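You operate a simulated robot arm through the tools that you are given. There is no shell and no other tool.

You are at the controls of a simulated robot arm. One attempt, no reset.

JOB
Pump the fluid pot up to MAX and close its valve and cap.
Fine: the cap and the blue valve must be open while you pump; spill nothing.

Only the result counts: the job must be done as asked and must still hold three seconds after the hand-in. Knocking over, shifting, dropping, spilling or breaking anything else fails it. A push-on lid holds only when it is set on centred and level and pressed home; a screw cap is set on level and turned clockwise until tight.

ROBOT AND FRAMES
A 7-joint arm with a fingered hand, fixed in place. Base frame: the origin is at the foot of the arm, x ahead of it, y to its left, z up; the work surface is at about z = 863. Lengths are in mm, angles in degrees, forces in N, time in s.
Its first joint turns from -149.0 to 149.0 degrees. Payload 3.5 kg.
The TCP is the grasp point between the finger pads, 30 mm short of the fingertips. In the tool frame z runs along the fingers and y along their closing line. Largest opening 104 mm; the body of the gripper starts 35 mm behind the TCP. The gripper is a hand of 4 fingers: y runs from the thumb to the fingers, the wrist lies at [-15, -110, -186] in the tool frame, and closing takes about 1.5 s.
Orientation is told as [roll, pitch, yaw] about the base's x, y, z axes, in that order, counted from this pose: with the fingers straight down and the wrist toward the robot, the tool's x, y and z point along [0, 1, 0], [1, 0, 0] and [0, 0, -1] of the base frame.

CONTROLS
- The arm moves only by the tool nudge_tool. Its argument "series" is a list of rows, each a list of 6 numbers: the shift along the base's x, y, z in mm, then the turn, a rotation vector about the base's x, y, z in degrees. In form: [[x, y, z, rx, ry, rz], ...]. A call has 1 to 20 rows; each row shifts and turns the commanded pose from where the row before left it. "grip" is the gripper command, from -1 (fully open) to 1 (shut), values between in proportion, set as the call begins (left out, the last holds). Each row takes 0.2 s and may step no farther than 50 mm and 8.6 degrees from the row before; otherwise, or with a gripper value out of range, the whole call is refused. Where a pose cannot be reached the arm comes as near as it can. A force on the tool above 50 N (or 10 N above the force at the start of the call, whichever is more), or a blocked arm, ends the call early, and 0.2 s more pass. Each finger travels about 45 mm/s and halts on what it meets, pressing with about 22 N; the grip force reading is that of the motor and also rises with nothing between the fingers. The clock runs only during rows and for 0.2 s after the last one: add rows that do not move to give the fingers time. It gives the time, the measured TCP pose, the force on the tool (base axes), the opening and the grip force at its end, in the units of the frame above (readings bear some noise), with the torque about the TCP (base axes, N m) and any sound that the robot's microphone picked up.
- Cameras (640 x 400 px; columns grow to the right, rows downward): "scene" is fixed at [400.6, 499.2, 1562.4]; the picture's right is [-0.96, 0.26, 0.00], its down [0.09, 0.33, -0.94] and it looks along [-0.25, -0.91, -0.34] (base axes); focal length 337 px, centre (320, 200). "wrist" rides on the gripper at [61, -92, -130] in the tool frame; the picture's right is [-0.81, 0.28, -0.52], its down [-0.53, -0.71, 0.46] and it looks along [-0.24, 0.64, 0.72] (tool axes); focal length 275 px, centre (320, 200). There is no depth. A picture from a camera that has moved, and an enlarged one, comes with that camera's place and axes in the base frame and with its lens.
- capture(camera): a new picture of that camera. It takes no simulated time.
- raise_lower(by): slides the trunk up (or, below 0, down) by that many mm; the arm rides with it, the base frame stays. It gives what a move gives, with no picture.
- set_fingers(index, middle, ring, thumb_bend, thumb_turn): sets how far each is bent, from 0 (flat) to 1 (curled in); at 0.3 the hand is open as for a grip, at 0.7 the pads meet at the TCP. One left out holds its place. A second passes; each finger stops where it meets its share of the squeeze, and holds until it gets a number again. A gripper value or a shape takes the hand back. It gives what a move gives, with no picture; readings hold the bend of each and the force on the fingers (four entries, about 0 where the hand has none), thumb and palm. thumb_turn goes from beside the hand (0) to across from the fingers (1), as for a grip.
- set_grasp(shape): the hand has 4 fingers and takes this shape, open, in about a second: jaw (thumb against the fingers, like two jaws); tri (thumb and two fingers); tip (a fingertip pinch); poke (one finger out to press); point (the index stretched); flat (the hand flat); cup (the hand cupped); fist (a fist). The gripper value then closes the fingers along that shape, each until it touches; the sizes above hold for jaw. It gives what a move gives, with no picture.
- enlarge(camera, box): a new picture of the part [left, top, right, bottom] of that camera's present view, enlarged. It takes no simulated time.
- finish_job(): hands the job in; it is judged then, once.

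Places have to be worked out from the pictures, the camera data and where the tool is seen. Open the gripper and draw the arm clear of the work before you hand the job in, unless the task says otherwise.

The tools are called after "Emit:" by a JSON object that holds its "api" and its "payload". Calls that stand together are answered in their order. nudge_tool: Moves the arm, as the interface text tells. Its arguments: {"type":"object","properties":{"series":{"type":"array"},"grip":{"type":"number"}},"required":["series"]} The other tools are called the same way: raise_lower (by) slides the trunk up or down; set_grasp (shape) gives the hand a shape; set_fingers (index, middle, ring, thumb_bend, thumb_turn) moves the fingers one by one; capture (camera) takes a picture; enlarge (camera, box) takes an enlarged picture of a part of a camera's view; finish_job () hands the job in.

At the start:

```text
time: 0.0
position: [273.3, -734.8, 1238.8]
ee_rot: [0.1, 0.0, -0.2]
wrist_force: [-0.1, -0.4, -0.6]
wrist_torque: [0.01, -0.05, 0.0]
opening: 103.8
gripper_force: 0.1
shape: jaw
bend: [0.3, 0.3, 0.3, 0.3, 0.98]
finger forces: [0.1, 0.0, 0.1, 0.1, 0.0, 0.1]
trunk travel left (down, up): [-675.0, 35.0]
```

scene: 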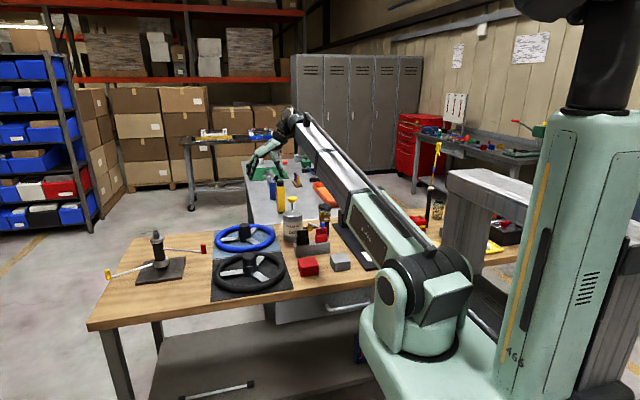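
wrist: 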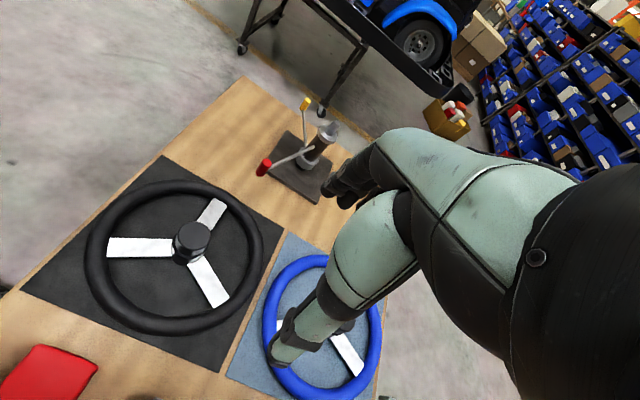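

The first pictures show a crowded bench, and I can't yet tell which object is the fluid pot. I'll enlarge several parts of the scene to find it.

Emit:
{"api": "enlarge", "payload": {"camera": "scene", "box": [220, 140, 380, 240]}}

Emit:
{"api": "enlarge", "payload": {"camera": "scene", "box": [200, 190, 360, 290]}}

Emit:
{"api": "enlarge", "payload": {"camera": "scene", "box": [400, 160, 560, 260]}}

Emit:
{"api": "enlarge", "payload": {"camera": "scene", "box": [90, 210, 250, 310]}}

Emit:
{"api": "enlarge", "payload": {"camera": "scene", "box": [400, 80, 560, 180]}}

```text
4.00 times, centred on (300, 190) of scene
camera zoom: at [400.6, 499.2, 1562.4], right [-0.96, 0.26, 0.0], down [0.09, 0.33, -0.94], along [-0.25, -0.91, -0.34], focal length 1350 px, centre (400, 240)
```

zoom: 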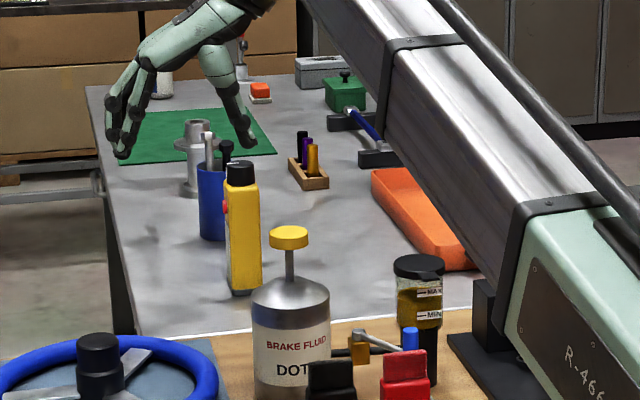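

```text
4.00 times, centred on (280, 240) of scene
camera zoom: at [400.6, 499.2, 1562.4], right [-0.96, 0.26, 0.0], down [0.09, 0.33, -0.94], along [-0.25, -0.91, -0.34], focal length 1350 px, centre (480, 40)
```

zoom: 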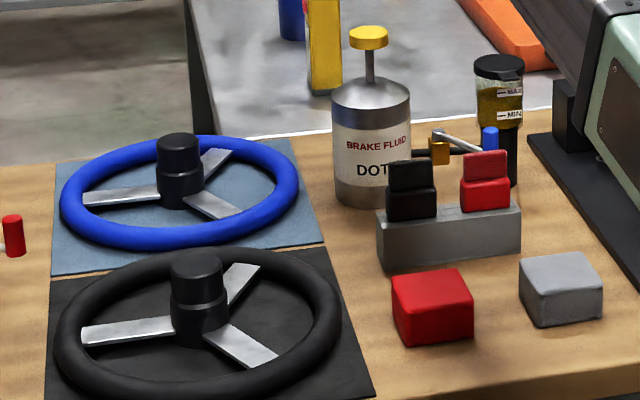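

```text
4.00 times, centred on (480, 210) of scene
camera zoom: at [400.6, 499.2, 1562.4], right [-0.96, 0.26, 0.0], down [0.09, 0.33, -0.94], along [-0.25, -0.91, -0.34], focal length 1350 px, centre (-320, 160)
```

zoom: 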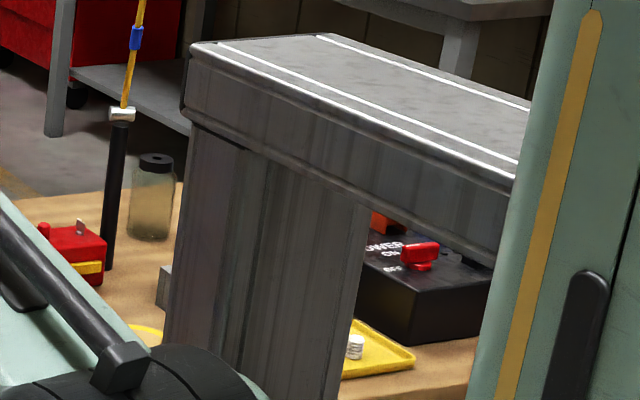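

```text
4.00 times, centred on (170, 260) of scene
camera zoom: at [400.6, 499.2, 1562.4], right [-0.96, 0.26, 0.0], down [0.09, 0.33, -0.94], along [-0.25, -0.91, -0.34], focal length 1350 px, centre (920, -40)
```

zoom: 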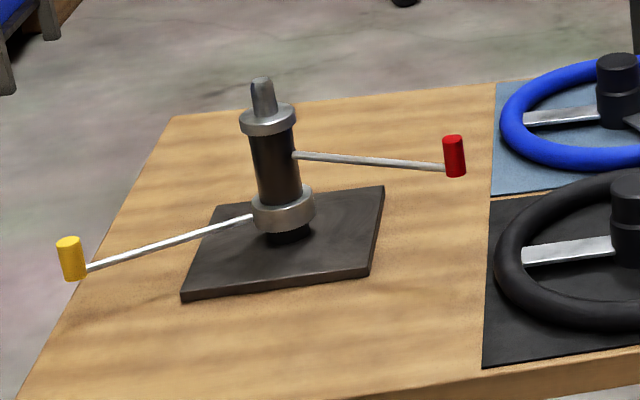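

```text
4.00 times, centred on (480, 130) of scene
camera zoom: at [400.6, 499.2, 1562.4], right [-0.96, 0.26, 0.0], down [0.09, 0.33, -0.94], along [-0.25, -0.91, -0.34], focal length 1350 px, centre (-320, 480)
```

zoom: 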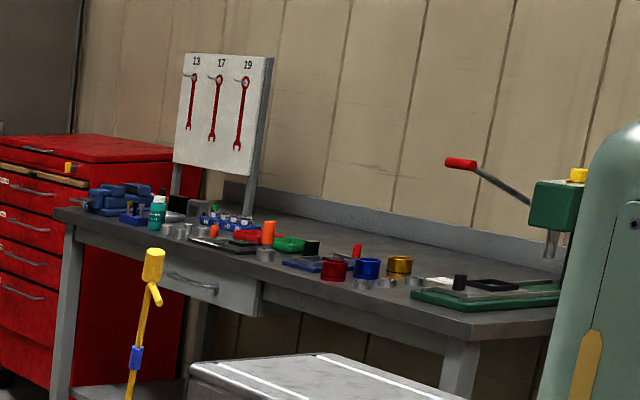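

The pot is probably the clear jar with MAX/MIN marks, next to the brake fluid can with the yellow plunger and the blue-handled valve. I'll zoom in closer on it.

Emit:
{"api": "enlarge", "payload": {"camera": "scene", "box": [280, 190, 344, 230]}}

Emit:
{"api": "enlarge", "payload": {"camera": "scene", "box": [276, 215, 340, 255]}}

Emit:
{"api": "enlarge", "payload": {"camera": "scene", "box": [400, 205, 464, 245]}}

```text
10.00 times, centred on (312, 210) of scene
camera zoom: at [400.6, 499.2, 1562.4], right [-0.96, 0.26, 0.0], down [0.09, 0.33, -0.94], along [-0.25, -0.91, -0.34], focal length 3374 px, centre (400, 100)
```

zoom: 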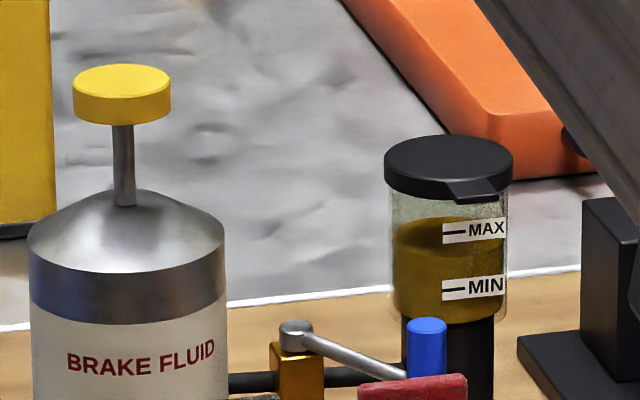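

```text
10.00 times, centred on (308, 235) of scene
camera zoom: at [400.6, 499.2, 1562.4], right [-0.96, 0.26, 0.0], down [0.09, 0.33, -0.94], along [-0.25, -0.91, -0.34], focal length 3374 px, centre (440, -150)
```

zoom: 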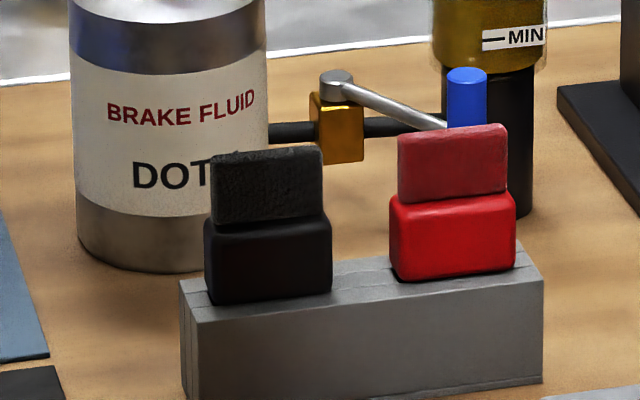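

```text
10.00 times, centred on (432, 225) of scene
camera zoom: at [400.6, 499.2, 1562.4], right [-0.96, 0.26, 0.0], down [0.09, 0.33, -0.94], along [-0.25, -0.91, -0.34], focal length 3374 px, centre (-800, -50)
```

zoom: 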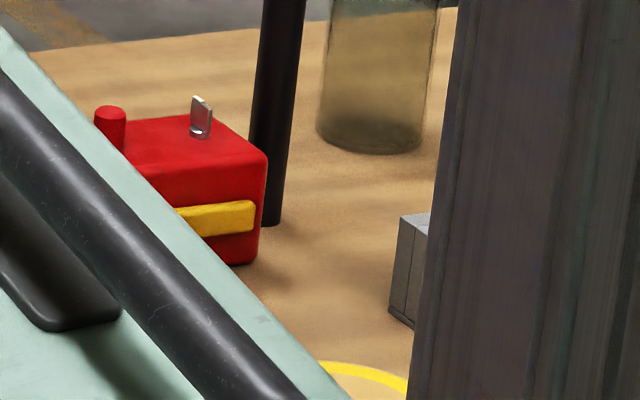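

The black-capped MAX/MIN pot is near (-5, -889), the brake fluid can and its yellow plunger near (148, -887), and the valve with its blue-knobbed lever near (68, -888). I'll turn the hand towards them at a safe height so the wrist camera can see them.

Emit:
{"api": "nudge_tool", "payload": {"series": [[-10, 3, 0, 0, 0, -8.2], [-10, 3, 0, 0, 0, -8.2], [-10, 3, 0, 0, 0, -8.2], [-10, 3, 0, 0, 0, -8.2], [-10, 3, 0, 0, 0, -8.2], [-10, 3, 0, 0, 0, -8.2], [-10, 3, 0, 0, 0, -8.2], [-10, 3, 0, 0, 0, -8.2], [-10, 3, 0, 0, 0, -8.2], [-10, 3, 0, 0, 0, -8.2], [-10, 3, 0, 0, 0, -8.0]]}}

Emit:
{"api": "capture", "payload": {"camera": "wrist"}}

Emit:
{"api": "capture", "payload": {"camera": "scene"}}

```text
time: 2.4
position: [163.9, -703.3, 1239.0]
ee_rot: [0.1, -0.1, -90.2]
wrist_force: [0.2, 0.6, -0.3]
wrist_torque: [-0.01, 0.03, -0.02]
opening: 103.8
gripper_force: 0.1
shape: jaw
bend: [0.3, 0.3, 0.3, 0.3, 0.98]
finger forces: [0.0, 0.0, 0.0, 0.0, 0.0, 0.0]
trunk travel left (down, up): [-675.0, 35.0]
```

```text
taken
camera wrist: at [223.7, -610.1, 1369.2], right [-0.81, -0.27, 0.52], down [-0.53, 0.71, -0.46], along [-0.25, -0.64, -0.72], focal length 275 px, centre (320, 200)
```

wrist: 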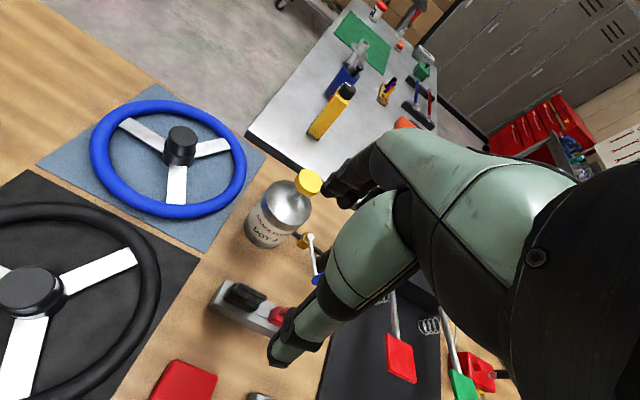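

```text
taken
```

scene: 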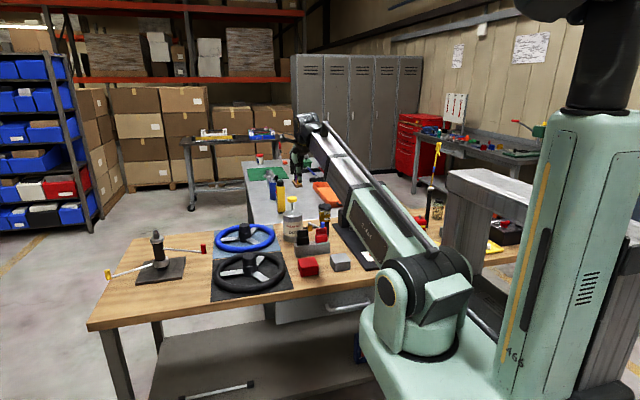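

The can and valve are in view, but the hand hides the pot. I'll slide toward -x so the pot sits in the clear left half of the wrist image.

Emit:
{"api": "nudge_tool", "payload": {"series": [[-40, 0, -8, 0, 0, 0], [-40, 0, -8, 0, 0, 0], [-40, 0, -8, 0, 0, 0], [-40, 0, -8, 0, 0, 0], [-40, 0, -8, 0, 0, 0], [-40, 0, -8, 0, 0, 0]]}}

Emit:
{"api": "capture", "payload": {"camera": "wrist"}}

Emit:
{"api": "enlarge", "payload": {"camera": "wrist", "box": [80, 80, 320, 230]}}

```text
time: 3.8
position: [-77.9, -702.8, 1190.1]
ee_rot: [-0.1, 0.0, -90.0]
wrist_force: [-1.2, 0.6, -0.1]
wrist_torque: [-0.02, -0.01, 0.02]
opening: 103.4
gripper_force: 0.0
shape: jaw
bend: [0.3, 0.3, 0.3, 0.3, 0.98]
finger forces: [0.0, 0.0, 0.0, 0.1, 0.0, 0.0]
trunk travel left (down, up): [-675.0, 35.0]
```

```text
taken
camera wrist: at [-16.6, -609.8, 1321.4], right [-0.81, -0.27, 0.52], down [-0.53, 0.71, -0.46], along [-0.24, -0.64, -0.72], focal length 275 px, centre (320, 200)
```

wrist: 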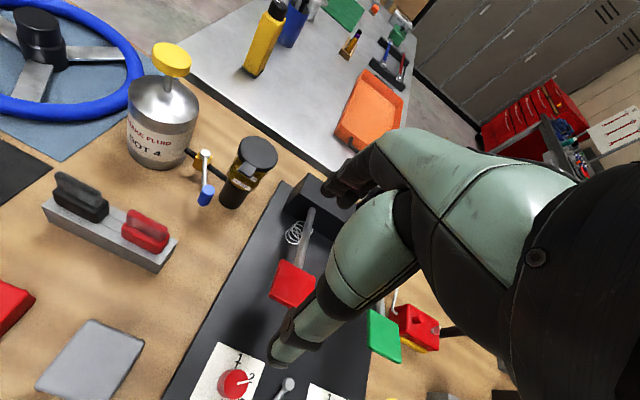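

```text
2.67 times, centred on (200, 155) of wrist
camera zoom: at [-16.6, -609.8, 1321.4], right [-0.81, -0.27, 0.52], down [-0.53, 0.71, -0.46], along [-0.24, -0.64, -0.72], focal length 734 px, centre (640, 320)
```

zoom: 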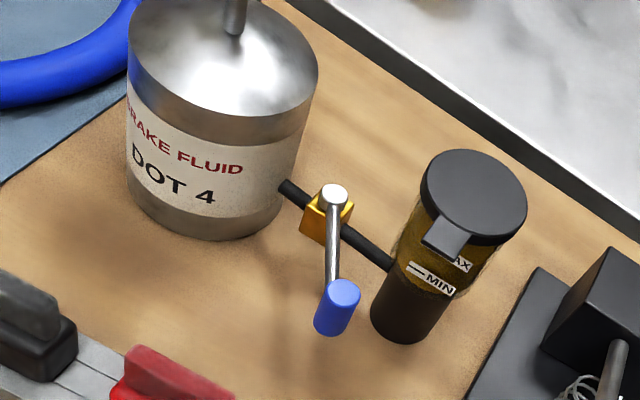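

The lever lies roughly crosswise to the tube, which suggests the valve is closed, and the cap has a tab on the robot side. I'll zoom in on the valve, the lid and the plunger for detail.

Emit:
{"api": "enlarge", "payload": {"camera": "wrist", "box": [180, 140, 228, 210]}}

Emit:
{"api": "enlarge", "payload": {"camera": "wrist", "box": [216, 130, 288, 210]}}

Emit:
{"api": "enlarge", "payload": {"camera": "wrist", "box": [110, 30, 230, 180]}}

Emit:
{"api": "enlarge", "payload": {"camera": "scene", "box": [312, 200, 340, 228]}}

```text
5.71 times, centred on (204, 175) of wrist
camera zoom: at [-16.6, -609.8, 1321.4], right [-0.81, -0.27, 0.52], down [-0.53, 0.71, -0.46], along [-0.24, -0.64, -0.72], focal length 1573 px, centre (983, 343)
```

zoom: 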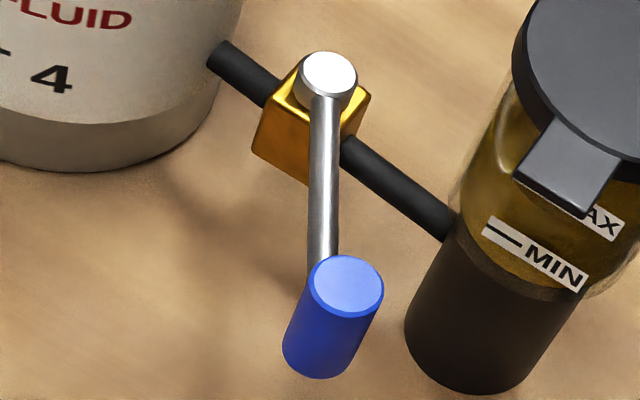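

```text
5.00 times, centred on (252, 170) of wrist
camera zoom: at [-16.6, -609.8, 1321.4], right [-0.81, -0.27, 0.52], down [-0.53, 0.71, -0.46], along [-0.24, -0.64, -0.72], focal length 1376 px, centre (660, 350)
```

zoom: 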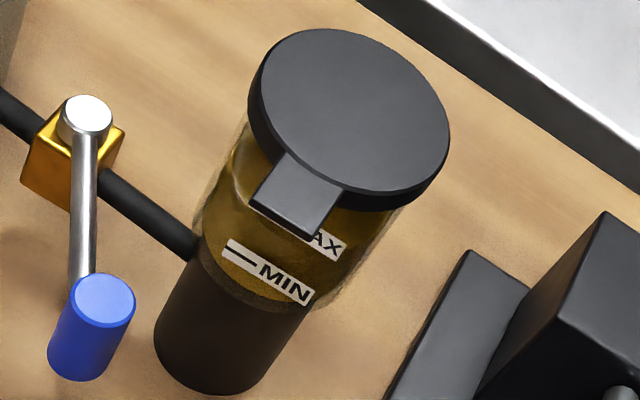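

```text
2.67 times, centred on (170, 105) of wrist
camera zoom: at [-16.6, -609.8, 1321.4], right [-0.81, -0.27, 0.52], down [-0.53, 0.71, -0.46], along [-0.24, -0.64, -0.72], focal length 734 px, centre (720, 453)
```

zoom: 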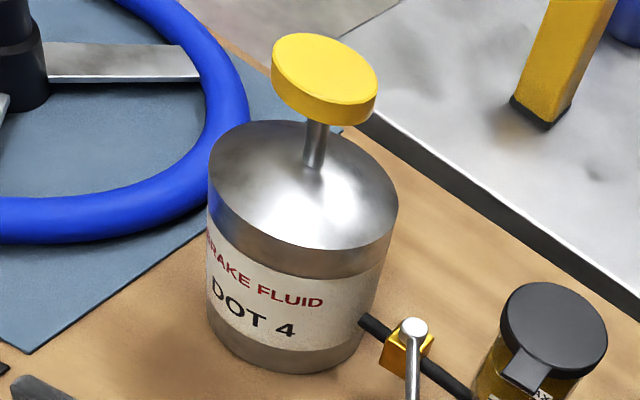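

```text
14.29 times, centred on (326, 214) of scene
camera zoom: at [400.6, 499.2, 1562.4], right [-0.96, 0.26, 0.0], down [0.09, 0.33, -0.94], along [-0.25, -0.91, -0.34], focal length 4820 px, centre (234, 0)
```

zoom: 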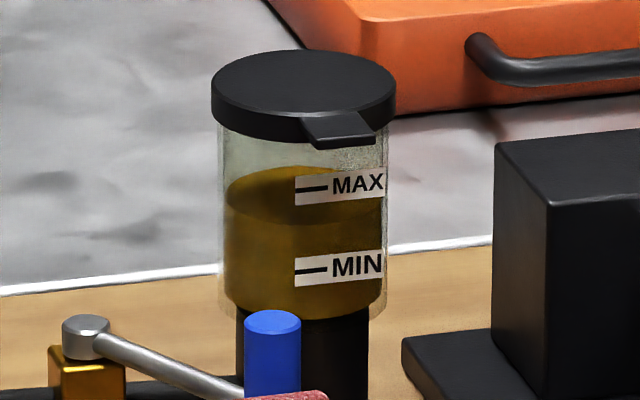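

The fluid is a bit over halfway between MIN and MAX, and the plunger is up. Next I'll set the one-finger "poke" shape and look at where its fingertip lies.

Emit:
{"api": "set_grasp", "payload": {"shape": "poke"}}

Emit:
{"api": "capture", "payload": {"camera": "wrist"}}

Emit:
{"api": "enlarge", "payload": {"camera": "scene", "box": [290, 100, 418, 180]}}

```text
time: 4.7
position: [-77.2, -702.0, 1191.0]
ee_rot: [-0.1, 0.0, -90.0]
wrist_force: [0.3, 0.5, 0.5]
wrist_torque: [0.0, -0.02, 0.0]
opening: 0.2
gripper_force: 0.0
shape: poke
bend: [0.7, 0.7, 0.99, 1.0, 1.0]
finger forces: [0.1, 0.0, 0.0, 0.1, 0.1, 0.0]
trunk travel left (down, up): [-675.0, 35.0]
```

```text
taken
camera wrist: at [-15.7, -609.7, 1321.7], right [-0.81, -0.27, 0.52], down [-0.53, 0.71, -0.46], along [-0.24, -0.64, -0.72], focal length 275 px, centre (320, 200)
```

wrist: 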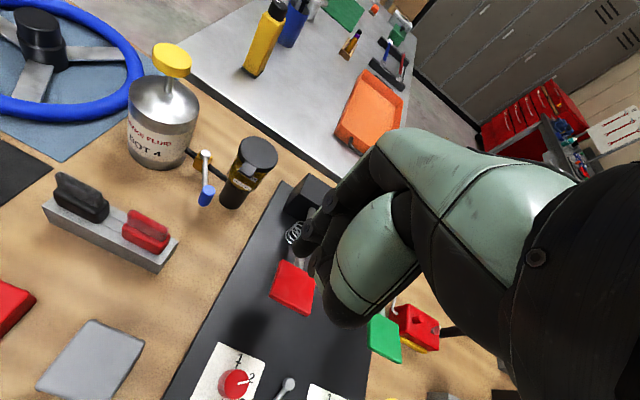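

```text
5.00 times, centred on (354, 140) of scene
camera zoom: at [400.6, 499.2, 1562.4], right [-0.96, 0.26, 0.0], down [0.09, 0.33, -0.94], along [-0.25, -0.91, -0.34], focal length 1687 px, centre (150, 500)
```

zoom: 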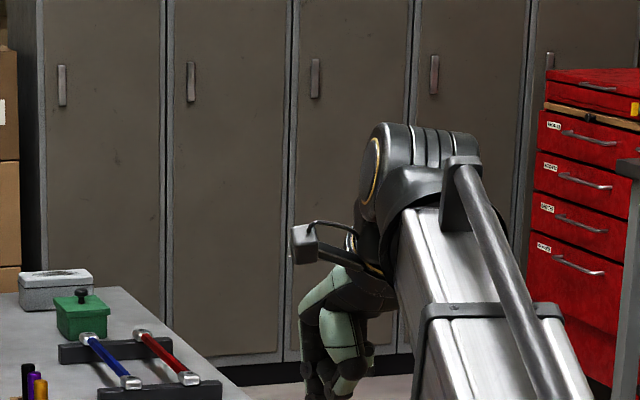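

In poke, the index and middle tips sit near the TCP axis with the ring finger and thumb curled. I'll compare it with the "point" shape for the lid scoop.

Emit:
{"api": "set_grasp", "payload": {"shape": "point"}}

Emit:
{"api": "capture", "payload": {"camera": "wrist"}}

Emit:
{"api": "enlarge", "payload": {"camera": "scene", "box": [330, 130, 394, 190]}}

```text
time: 5.6
position: [-77.6, -702.3, 1191.5]
ee_rot: [0.1, 0.0, -90.1]
wrist_force: [-0.1, 0.2, -0.6]
wrist_torque: [-0.04, 0.0, -0.04]
opening: 0.0
gripper_force: 0.0
shape: point
bend: [0.2, 1.0, 1.0, 0.98, 0.88]
finger forces: [0.0, 0.1, 0.0, 0.0, 0.1, 0.0]
trunk travel left (down, up): [-675.0, 35.0]
```

```text
taken
camera wrist: at [-15.7, -609.8, 1321.7], right [-0.81, -0.27, 0.52], down [-0.53, 0.71, -0.46], along [-0.24, -0.64, -0.72], focal length 275 px, centre (320, 200)
```

wrist: 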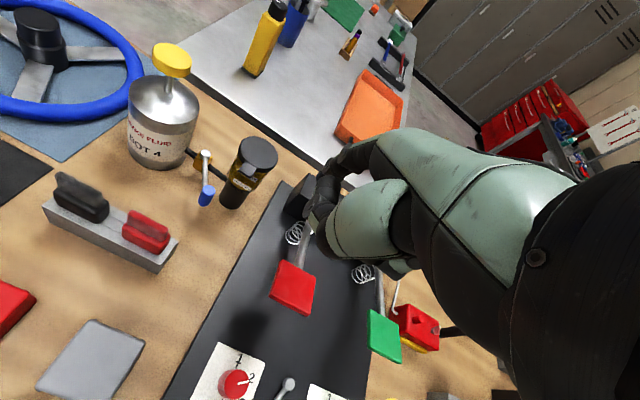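

```text
6.67 times, centred on (362, 160) of scene
camera zoom: at [400.6, 499.2, 1562.4], right [-0.96, 0.26, 0.0], down [0.09, 0.33, -0.94], along [-0.25, -0.91, -0.34], focal length 2249 px, centre (40, 467)
```

zoom: 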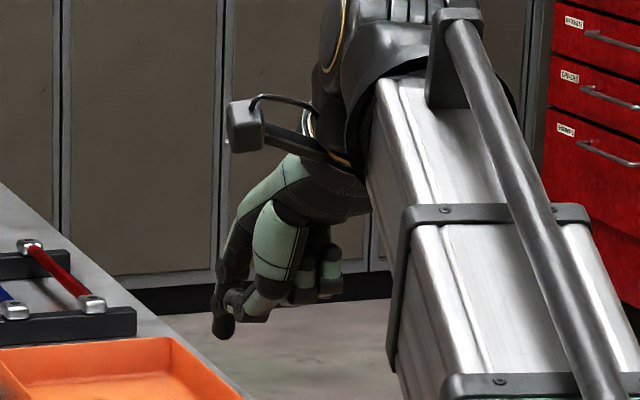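

I'll straighten the index fully and bring the hand to a pose the scene camera sees better. That should show its direction and tip position.

Emit:
{"api": "set_fingers", "payload": {"index": 0}}

Emit:
{"api": "nudge_tool", "payload": {"series": [[45, 0, 0, 0, 0, 0], [45, 0, 0, 0, 0, 0], [45, 0, 0, 0, 0, 0], [45, 0, 0, 0, 0, 0], [45, 0, 0, 0, 0, 0], [45, 0, 0, 0, 0, 0]]}}

Emit:
{"api": "enlarge", "payload": {"camera": "scene", "box": [260, 120, 340, 200]}}

Emit:
{"api": "capture", "payload": {"camera": "wrist"}}

```text
time: 6.6
position: [-78.6, -702.1, 1190.3]
ee_rot: [0.0, 0.0, -90.0]
wrist_force: [0.6, 1.2, -0.9]
wrist_torque: [0.01, 0.04, 0.01]
opening: 50.8
gripper_force: 0.1
shape: fingers
bend: [0.0, 1.0, 1.0, 0.98, 0.88]
finger forces: [0.0, 0.0, 0.0, 0.0, 0.1, 0.0]
trunk travel left (down, up): [-675.0, 35.0]
```

```text
time: 8.0
position: [193.5, -702.5, 1191.1]
ee_rot: [0.0, -0.1, -90.1]
wrist_force: [-1.2, 0.1, 0.1]
wrist_torque: [-0.01, 0.0, 0.02]
opening: 51.1
gripper_force: 0.1
shape: fingers
bend: [0.0, 1.0, 1.0, 0.98, 0.88]
finger forces: [0.0, 0.1, 0.0, 0.0, 0.0, 0.0]
trunk travel left (down, up): [-675.0, 35.0]
```

```text
5.00 times, centred on (300, 160) of scene
camera zoom: at [400.6, 499.2, 1562.4], right [-0.96, 0.26, 0.0], down [0.09, 0.33, -0.94], along [-0.25, -0.91, -0.34], focal length 1687 px, centre (420, 400)
```

zoom: 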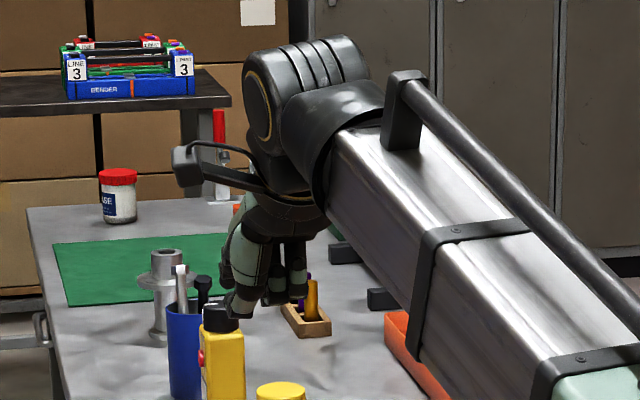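

```text
taken
camera wrist: at [254.8, -609.9, 1321.5], right [-0.81, -0.27, 0.52], down [-0.53, 0.71, -0.46], along [-0.24, -0.64, -0.72], focal length 275 px, centre (320, 200)
```

wrist: 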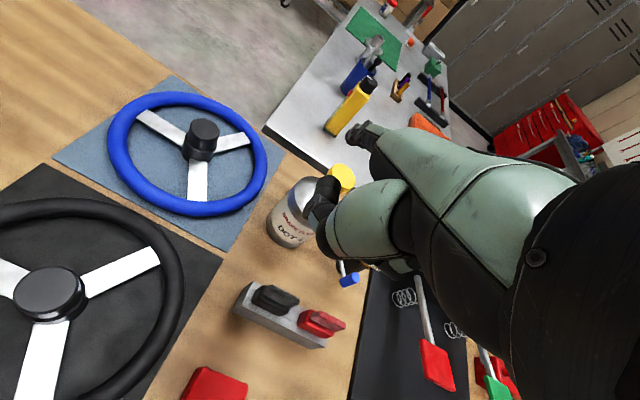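

From behind I can't judge the finger's direction. I'll turn the hand back to yaw 0 so the scene camera sees it side-on and I can calibrate the finger geometry.

Emit:
{"api": "nudge_tool", "payload": {"series": [[8, 0, 0, 0, 0, 8.2], [8, 0, 0, 0, 0, 8.2], [8, 0, 0, 0, 0, 8.2], [8, 0, 0, 0, 0, 8.2], [8, 0, 0, 0, 0, 8.2], [8, 0, 0, 0, 0, 8.2], [8, 0, 0, 0, 0, 8.2], [8, 0, 0, 0, 0, 8.2], [8, 0, 0, 0, 0, 8.2], [8, 0, 0, 0, 0, 8.2], [0, 0, 0, 0, 0, 8.0]]}}

Emit:
{"api": "enlarge", "payload": {"camera": "scene", "box": [230, 100, 330, 200]}}

Emit:
{"api": "set_fingers", "payload": {"index": 0.2}}

Emit:
{"api": "enlarge", "payload": {"camera": "scene", "box": [230, 100, 330, 200]}}

Emit:
{"api": "set_fingers", "payload": {"index": 0.7}}

Emit:
{"api": "enlarge", "payload": {"camera": "scene", "box": [230, 100, 330, 200]}}

```text
time: 10.4
position: [273.0, -702.3, 1190.7]
ee_rot: [-0.1, 0.0, 0.1]
wrist_force: [-0.4, -0.5, 1.2]
wrist_torque: [0.0, -0.01, -0.03]
opening: 50.8
gripper_force: 0.0
shape: fingers
bend: [0.0, 1.0, 1.0, 0.98, 0.88]
finger forces: [0.0, 0.1, 0.2, 0.0, 0.0, 0.0]
trunk travel left (down, up): [-675.0, 35.0]
```

```text
4.00 times, centred on (280, 150) of scene
camera zoom: at [400.6, 499.2, 1562.4], right [-0.96, 0.26, 0.0], down [0.09, 0.33, -0.94], along [-0.25, -0.91, -0.34], focal length 1350 px, centre (480, 400)
```

zoom: 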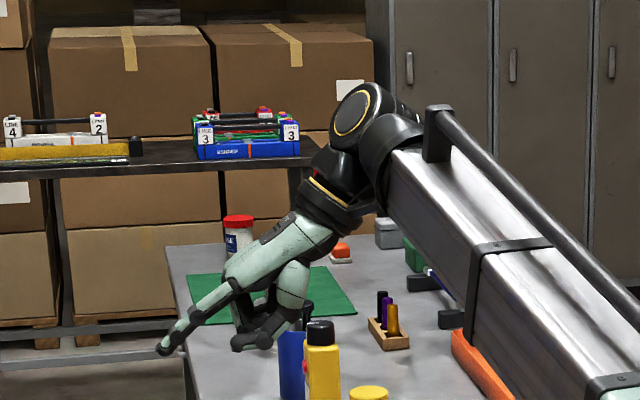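

```text
time: 11.4
position: [273.7, -702.5, 1189.9]
ee_rot: [0.0, 0.1, 0.0]
wrist_force: [0.4, -0.2, 1.1]
wrist_torque: [0.0, 0.02, 0.0]
opening: 34.3
gripper_force: 0.1
shape: fingers
bend: [0.2, 1.0, 1.0, 0.98, 0.88]
finger forces: [0.0, 0.1, 0.0, 0.1, 0.0, 0.0]
trunk travel left (down, up): [-675.0, 35.0]
```

```text
4.00 times, centred on (280, 150) of scene
camera zoom: at [400.6, 499.2, 1562.4], right [-0.96, 0.26, 0.0], down [0.09, 0.33, -0.94], along [-0.25, -0.91, -0.34], focal length 1350 px, centre (480, 400)
```

zoom: 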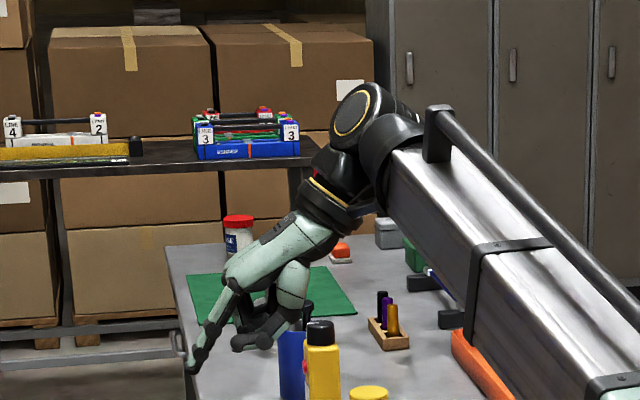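

```text
time: 12.4
position: [273.1, -702.7, 1190.6]
ee_rot: [0.0, 0.1, 0.0]
wrist_force: [0.4, 0.4, 0.1]
wrist_torque: [0.01, 0.0, 0.01]
opening: 20.8
gripper_force: 0.2
shape: fingers
bend: [0.65, 1.0, 1.0, 0.95, 0.86]
finger forces: [0.1, 0.1, 0.1, 0.0, 0.1, 0.0]
trunk travel left (down, up): [-675.0, 35.0]
```

```text
4.00 times, centred on (280, 150) of scene
camera zoom: at [400.6, 499.2, 1562.4], right [-0.96, 0.26, 0.0], down [0.09, 0.33, -0.94], along [-0.25, -0.91, -0.34], focal length 1350 px, centre (480, 400)
```

zoom: 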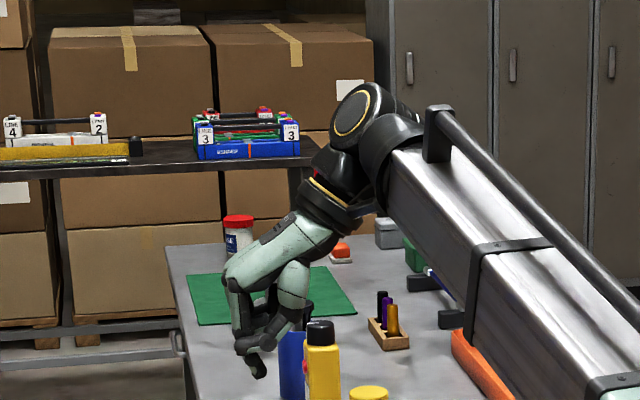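

Now the geometry is clear: with index bend 0 the finger is straight, about 39° below horizontal, with its tip at roughly tool (26, 116, -6). I'll use its back to scoop up the lid tab, so I set that shape, turn back to yaw -90 and move in front of the pot.

Emit:
{"api": "set_fingers", "payload": {"index": 0, "middle": 1, "ring": 1, "thumb_bend": 1}}

Emit:
{"api": "nudge_tool", "payload": {"series": [[-27.5, 1, -6, 0, 0, -8.2], [-27.5, 1, -6, 0, 0, -8.2], [-27.5, 1, -6, 0, 0, -8.2], [-27.5, 1, -6, 0, 0, -8.2], [-27.5, 1, -6, 0, 0, -8.2], [-27.5, 1, -6, 0, 0, -8.2], [-27.5, 1, -6, 0, 0, -8.2], [-27.5, 1, -6, 0, 0, -8.2], [-27.5, 1, -6, 0, 0, -8.2], [-27.5, 1, -6, 0, 0, -8.2], [-27.5, 1, -6, 0, 0, -8.0], [0, 0, 0, -7.5, 0, 0], [0, 0, 0, -7.5, 0, 0], [0, 0, 0, -7.5, 0, 0], [0, 0, 0, -7.5, 0, 0], [0, 0, 0, 0, 0, 0]]}}

Emit:
{"api": "capture", "payload": {"camera": "wrist"}}

Emit:
{"api": "enlarge", "payload": {"camera": "scene", "box": [280, 140, 380, 240]}}

```text
time: 13.4
position: [271.9, -703.3, 1190.4]
ee_rot: [0.0, 0.0, -0.1]
wrist_force: [-0.8, -0.1, -0.5]
wrist_torque: [-0.02, -0.03, 0.02]
opening: 46.1
gripper_force: 0.1
shape: fingers
bend: [0.0, 1.0, 1.0, 1.0, 0.87]
finger forces: [0.0, 0.0, 0.0, 0.0, 0.0, 0.1]
trunk travel left (down, up): [-675.0, 35.0]
```

```text
time: 16.8
position: [-31.4, -692.2, 1124.9]
ee_rot: [0.0, -30.1, -90.0]
wrist_force: [-0.1, -0.1, -0.6]
wrist_torque: [0.03, -0.02, 0.01]
opening: 46.4
gripper_force: 0.1
shape: fingers
bend: [0.0, 1.0, 1.0, 1.0, 0.88]
finger forces: [0.1, 0.0, 0.0, 0.0, 0.0, 0.0]
trunk travel left (down, up): [-675.0, 35.0]
```

```text
taken
camera wrist: at [30.9, -546.1, 1191.7], right [-0.81, 0.02, 0.59], down [-0.53, 0.39, -0.75], along [-0.24, -0.92, -0.3], focal length 275 px, centre (320, 200)
```

wrist: 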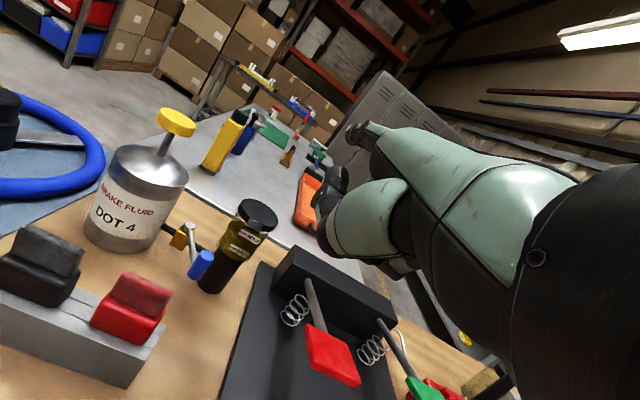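

```text
4.00 times, centred on (330, 190) of scene
camera zoom: at [400.6, 499.2, 1562.4], right [-0.96, 0.26, 0.0], down [0.09, 0.33, -0.94], along [-0.25, -0.91, -0.34], focal length 1350 px, centre (280, 240)
```

zoom: 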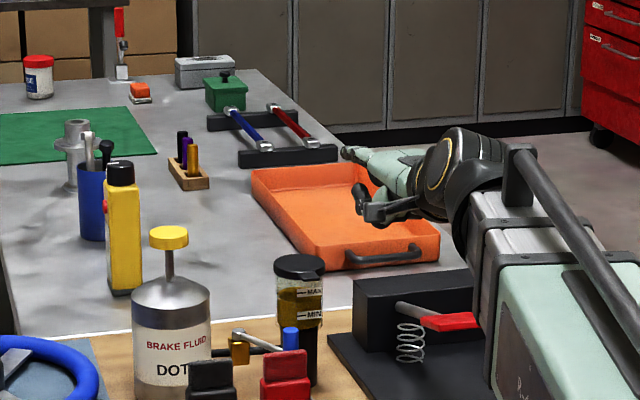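

The fingertip and the pot are both clear now. I'll zoom in on both in the wrist view to refine their relative positions before going in.

Emit:
{"api": "enlarge", "payload": {"camera": "wrist", "box": [160, 180, 288, 300]}}

Emit:
{"api": "enlarge", "payload": {"camera": "wrist", "box": [310, 100, 410, 180]}}

```text
3.33 times, centred on (224, 240) of wrist
camera zoom: at [30.9, -546.1, 1191.7], right [-0.81, 0.02, 0.59], down [-0.53, 0.39, -0.75], along [-0.24, -0.92, -0.3], focal length 918 px, centre (640, 67)
```

zoom: 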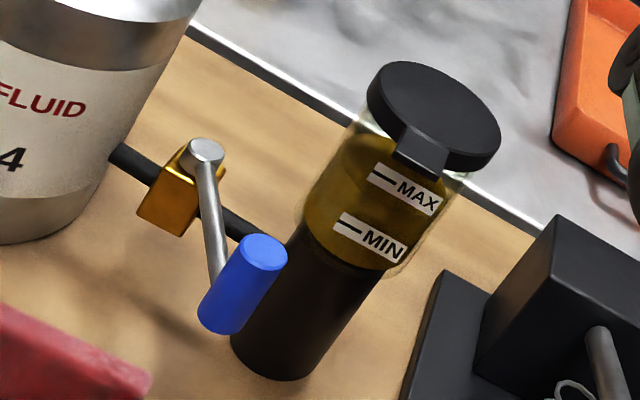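

```text
5.00 times, centred on (360, 140) of wrist
camera zoom: at [30.9, -546.1, 1191.7], right [-0.81, 0.02, 0.59], down [-0.53, 0.39, -0.75], along [-0.24, -0.92, -0.3], focal length 1376 px, centre (120, 500)
```

zoom: 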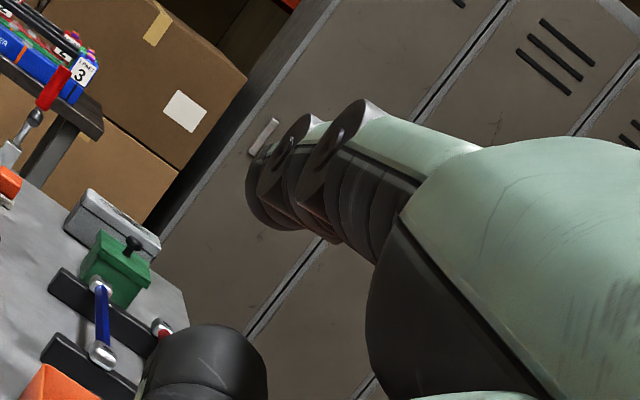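

I judge the lid top to be at about (-3, -892, 1011), with the tab's outer end near y=-855 and its underside near z=1002. The fingertip is about (15, -91, +52) from the TCP. I'll lower the finger to z≈988 well short of the tab and check.

Emit:
{"api": "nudge_tool", "payload": {"series": [[3.4, 0, -30, 0, 0, 0], [2, 0, -30, 0, 0, 0], [2, 0, -30, 0, 0, 0], [2, 0, -30, 0, 0, 0], [2, -10, -30, 0, 0, 0], [2, -10, -30, 0, 0, 0], [0, -14, -9, 0, 0, 0], [0, 0, 0, 0, 0, 0]]}}

Emit:
{"api": "capture", "payload": {"camera": "wrist"}}

Emit:
{"api": "enlarge", "payload": {"camera": "scene", "box": [290, 180, 370, 260]}}

```text
time: 18.6
position: [-15.5, -724.8, 935.1]
ee_rot: [-0.1, -30.0, -90.0]
wrist_force: [-0.3, -0.5, -0.1]
wrist_torque: [-0.04, 0.01, 0.03]
opening: 46.5
gripper_force: 0.0
shape: fingers
bend: [0.0, 1.0, 1.0, 1.0, 0.88]
finger forces: [0.0, 0.1, 0.0, 0.0, 0.1, 0.0]
trunk travel left (down, up): [-675.0, 35.0]
```

```text
taken
camera wrist: at [44.7, -580.2, 1002.5], right [-0.81, 0.02, 0.59], down [-0.53, 0.39, -0.75], along [-0.24, -0.92, -0.31], focal length 275 px, centre (320, 200)
```

wrist: 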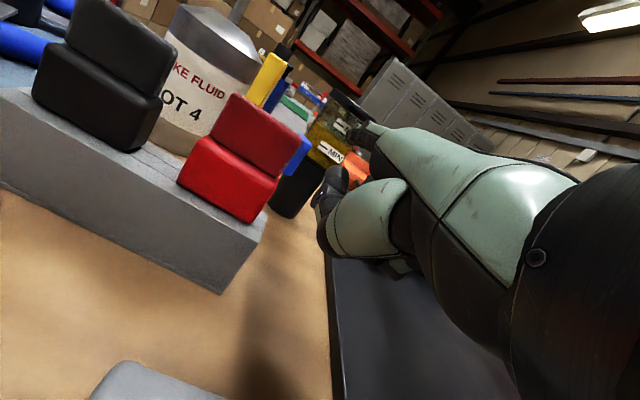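

```text
5.00 times, centred on (330, 220) of scene
camera zoom: at [400.6, 499.2, 1562.4], right [-0.96, 0.26, 0.0], down [0.09, 0.33, -0.94], along [-0.25, -0.91, -0.34], focal length 1687 px, centre (270, 100)
```

zoom: 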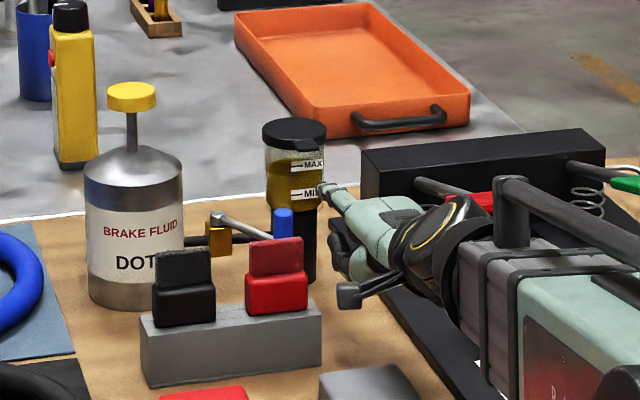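

The fingertip is at the expected height, just short of the pot. I'll zoom in tightly on the tip and tab to check sideways alignment.

Emit:
{"api": "enlarge", "payload": {"camera": "scene", "box": [312, 195, 352, 235]}}

Emit:
{"api": "enlarge", "payload": {"camera": "wrist", "box": [290, 80, 390, 180]}}

```text
10.00 times, centred on (332, 215) of scene
camera zoom: at [400.6, 499.2, 1562.4], right [-0.96, 0.26, 0.0], down [0.09, 0.33, -0.94], along [-0.25, -0.91, -0.34], focal length 3374 px, centre (200, 50)
```

zoom: 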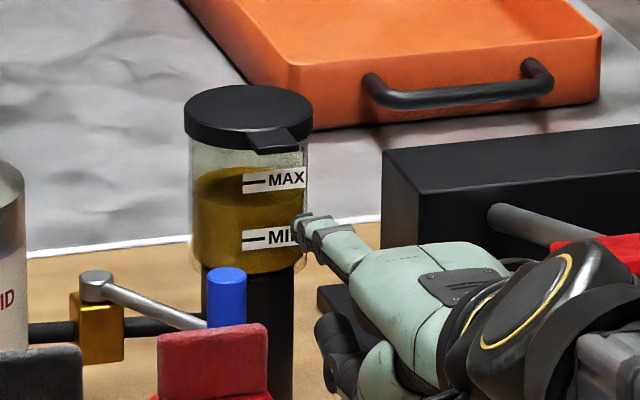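

```text
4.00 times, centred on (340, 130) of wrist
camera zoom: at [44.7, -580.2, 1002.5], right [-0.81, 0.02, 0.59], down [-0.53, 0.39, -0.75], along [-0.24, -0.92, -0.31], focal length 1101 px, centre (240, 480)
```

zoom: 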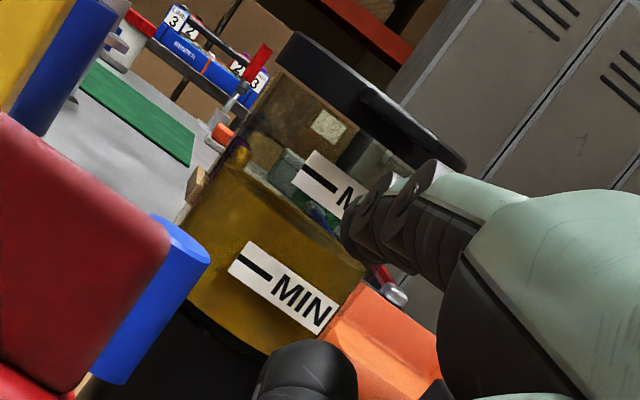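

The tip is about 20 mm below the tab and roughly 4 mm too far toward +x. I'll shift -4 mm in x and advance about 38 mm under the tab, stopping short of the glass.

Emit:
{"api": "nudge_tool", "payload": {"series": [[-4, 0, 0, 0, 0, 0], [0, -10, 0, 0, 0, 0], [0, -10, 0, 0, 0, 0], [0, -10, 0, 0, 0, 0], [0, -6, 0, 0, 0, 0], [0, 0, 0, 0, 0, 0]]}}

Emit:
{"api": "enlarge", "payload": {"camera": "scene", "box": [312, 195, 352, 235]}}

Emit:
{"api": "enlarge", "payload": {"camera": "wrist", "box": [290, 80, 390, 180]}}

```text
time: 20.0
position: [-21.7, -760.5, 936.2]
ee_rot: [-0.1, -30.0, -90.2]
wrist_force: [0.3, -0.1, 0.8]
wrist_torque: [-0.01, 0.0, 0.02]
opening: 46.2
gripper_force: 0.0
shape: fingers
bend: [0.0, 1.0, 1.0, 1.0, 0.88]
finger forces: [0.0, 0.0, 0.0, 0.0, 0.0, 0.0]
trunk travel left (down, up): [-675.0, 35.0]
```

```text
10.00 times, centred on (332, 215) of scene
camera zoom: at [400.6, 499.2, 1562.4], right [-0.96, 0.26, 0.0], down [0.09, 0.33, -0.94], along [-0.25, -0.91, -0.34], focal length 3374 px, centre (200, 50)
```

zoom: 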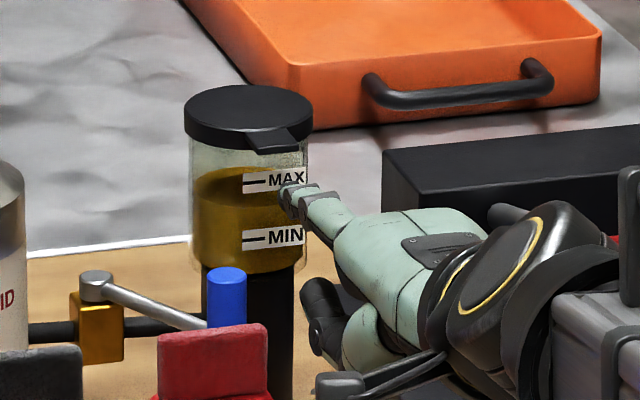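

```text
4.00 times, centred on (340, 130) of wrist
camera zoom: at [40.3, -616.0, 1003.0], right [-0.81, 0.02, 0.59], down [-0.53, 0.39, -0.75], along [-0.24, -0.92, -0.31], focal length 1101 px, centre (240, 480)
```

zoom: 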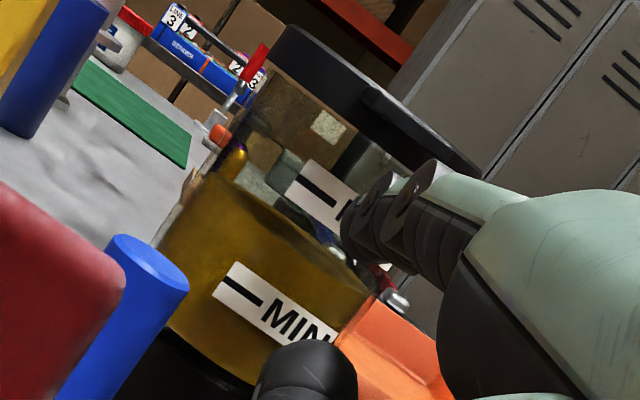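

There is no contact yet, and the tip sits under the tab with about 14 mm of clearance. I'll edge forward 4 mm and raise in small steps, watching the force.

Emit:
{"api": "nudge_tool", "payload": {"series": [[0, -4, 3, 0, 0, 0], [0, 0, 4, 0, 0, 0], [0, 0, 4, 0, 0, 0], [0, 0, 0, 0, 0, 0]]}}

Emit:
{"api": "enlarge", "payload": {"camera": "scene", "box": [312, 195, 352, 235]}}

Emit:
{"api": "enlarge", "payload": {"camera": "wrist", "box": [290, 80, 390, 180]}}

```text
time: 21.0
position: [-21.1, -764.9, 947.5]
ee_rot: [0.0, -30.1, -90.1]
wrist_force: [-0.2, -1.0, 0.1]
wrist_torque: [0.01, 0.03, 0.02]
opening: 46.6
gripper_force: 0.2
shape: fingers
bend: [0.0, 1.0, 1.0, 1.0, 0.88]
finger forces: [0.0, 0.0, 0.0, 0.1, 0.0, 0.0]
trunk travel left (down, up): [-675.0, 35.0]
```

```text
10.00 times, centred on (332, 215) of scene
camera zoom: at [400.6, 499.2, 1562.4], right [-0.96, 0.26, 0.0], down [0.09, 0.33, -0.94], along [-0.25, -0.91, -0.34], focal length 3374 px, centre (200, 50)
```

zoom: 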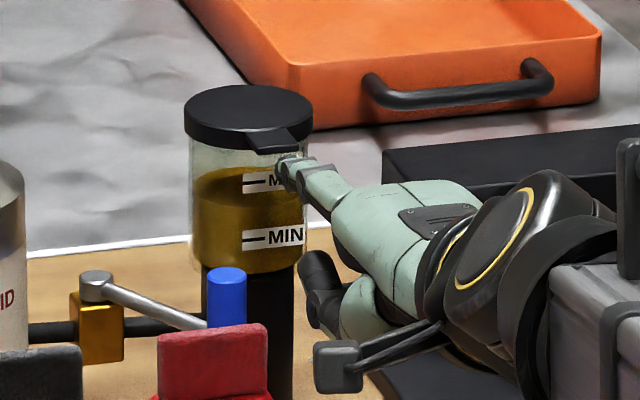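

```text
4.00 times, centred on (340, 130) of wrist
camera zoom: at [40.2, -620.2, 1014.1], right [-0.81, 0.02, 0.59], down [-0.53, 0.39, -0.75], along [-0.24, -0.92, -0.31], focal length 1101 px, centre (240, 480)
```

zoom: 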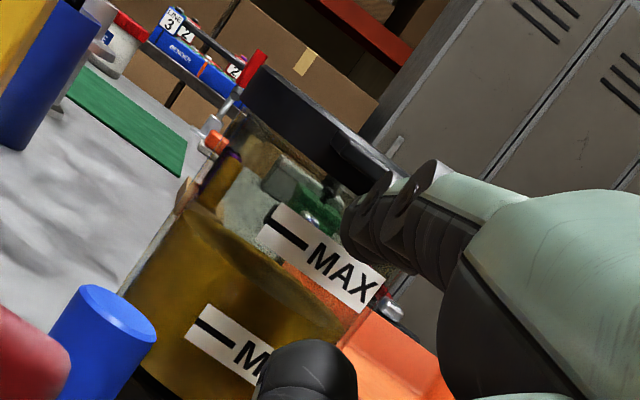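

The tip is now just beneath the tab. I'll raise it slowly and watch for the lid to lift.

Emit:
{"api": "nudge_tool", "payload": {"series": [[0, 0, 3, 0, 0, 0], [0, 0, 3, 0, 0, 0], [0, 0, 3, 0, 0, 0], [0, 0, 3, 0, 0, 0], [0, 0, 0, 0, 0, 0]]}}

Emit:
{"api": "enlarge", "payload": {"camera": "scene", "box": [312, 195, 352, 235]}}

Emit:
{"api": "enlarge", "payload": {"camera": "wrist", "box": [290, 80, 390, 180]}}

```text
time: 22.2
position: [-21.1, -766.1, 959.6]
ee_rot: [0.1, -30.0, -90.2]
wrist_force: [0.6, 0.0, -0.1]
wrist_torque: [0.01, -0.02, 0.02]
opening: 46.3
gripper_force: 0.4
shape: fingers
bend: [0.0, 1.0, 1.0, 1.0, 0.88]
finger forces: [0.1, 0.0, 0.0, 0.0, 0.0, 0.0]
trunk travel left (down, up): [-675.0, 35.0]
```

```text
10.00 times, centred on (332, 215) of scene
camera zoom: at [400.6, 499.2, 1562.4], right [-0.96, 0.26, 0.0], down [0.09, 0.33, -0.94], along [-0.25, -0.91, -0.34], focal length 3374 px, centre (200, 50)
```

zoom: 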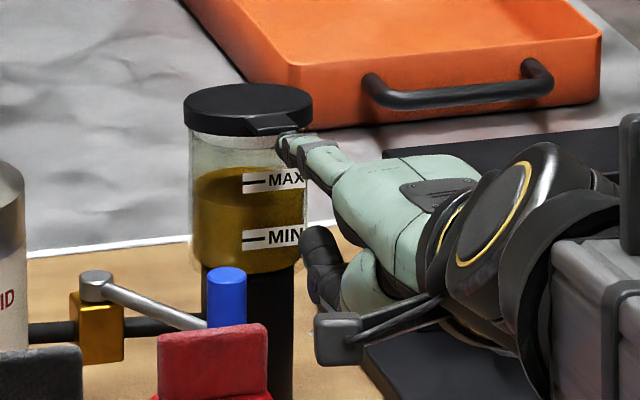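

```text
4.00 times, centred on (340, 130) of wrist
camera zoom: at [40.2, -619.6, 1026.0], right [-0.81, 0.02, 0.58], down [-0.53, 0.39, -0.75], along [-0.24, -0.92, -0.31], focal length 1101 px, centre (240, 480)
```

zoom: 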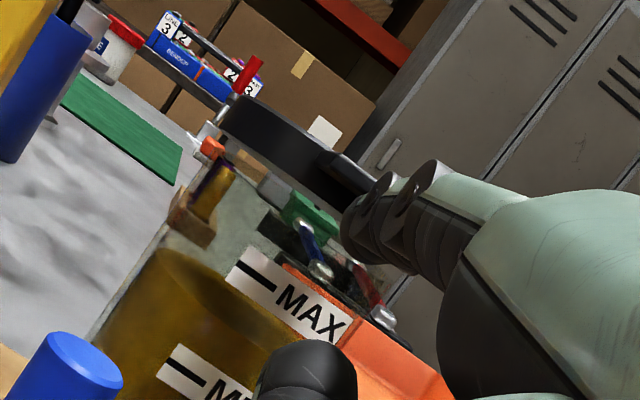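

The lid is lifting freely on the finger with almost no force. I'll follow the hinge arc up and away.

Emit:
{"api": "nudge_tool", "payload": {"series": [[0, -3, 8.5, 0, 0, 0], [0, -4, 8.5, 0, 0, 0], [0, -6, 11, 0, 0, 0], [0, -8, 10, 0, 0, 0], [0, 0, 0, 0, 0, 0]]}}

Emit:
{"api": "enlarge", "payload": {"camera": "scene", "box": [312, 185, 362, 235]}}

Emit:
{"api": "enlarge", "payload": {"camera": "wrist", "box": [270, 80, 390, 200]}}

```text
time: 23.4
position: [-21.2, -786.2, 996.7]
ee_rot: [0.0, -30.0, -90.0]
wrist_force: [0.2, -0.3, -0.1]
wrist_torque: [0.02, -0.01, -0.03]
opening: 46.2
gripper_force: 0.4
shape: fingers
bend: [0.0, 1.0, 1.0, 1.0, 0.88]
finger forces: [0.1, 0.0, 0.0, 0.1, 0.0, 0.1]
trunk travel left (down, up): [-675.0, 35.0]
```

```text
8.00 times, centred on (337, 210) of scene
camera zoom: at [400.6, 499.2, 1562.4], right [-0.96, 0.26, 0.0], down [0.09, 0.33, -0.94], along [-0.25, -0.91, -0.34], focal length 2699 px, centre (184, 120)
```

zoom: 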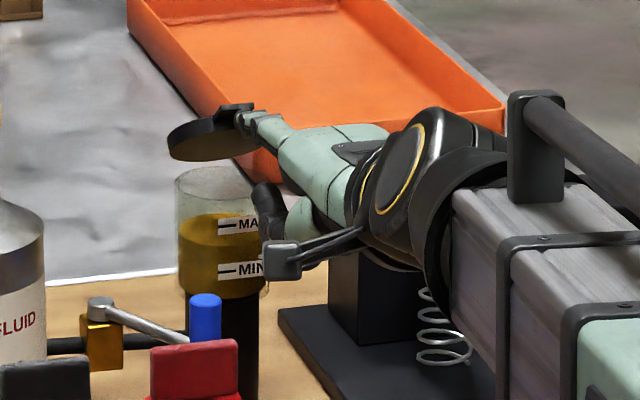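

```text
3.33 times, centred on (330, 140) of wrist
camera zoom: at [40.5, -640.7, 1063.8], right [-0.81, 0.02, 0.59], down [-0.53, 0.39, -0.75], along [-0.24, -0.92, -0.31], focal length 918 px, centre (287, 400)
```

zoom: 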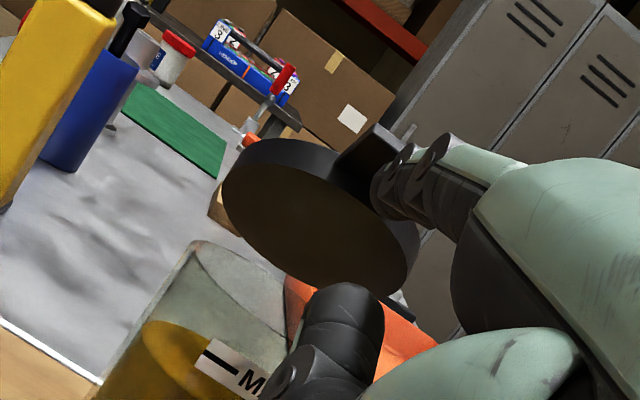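

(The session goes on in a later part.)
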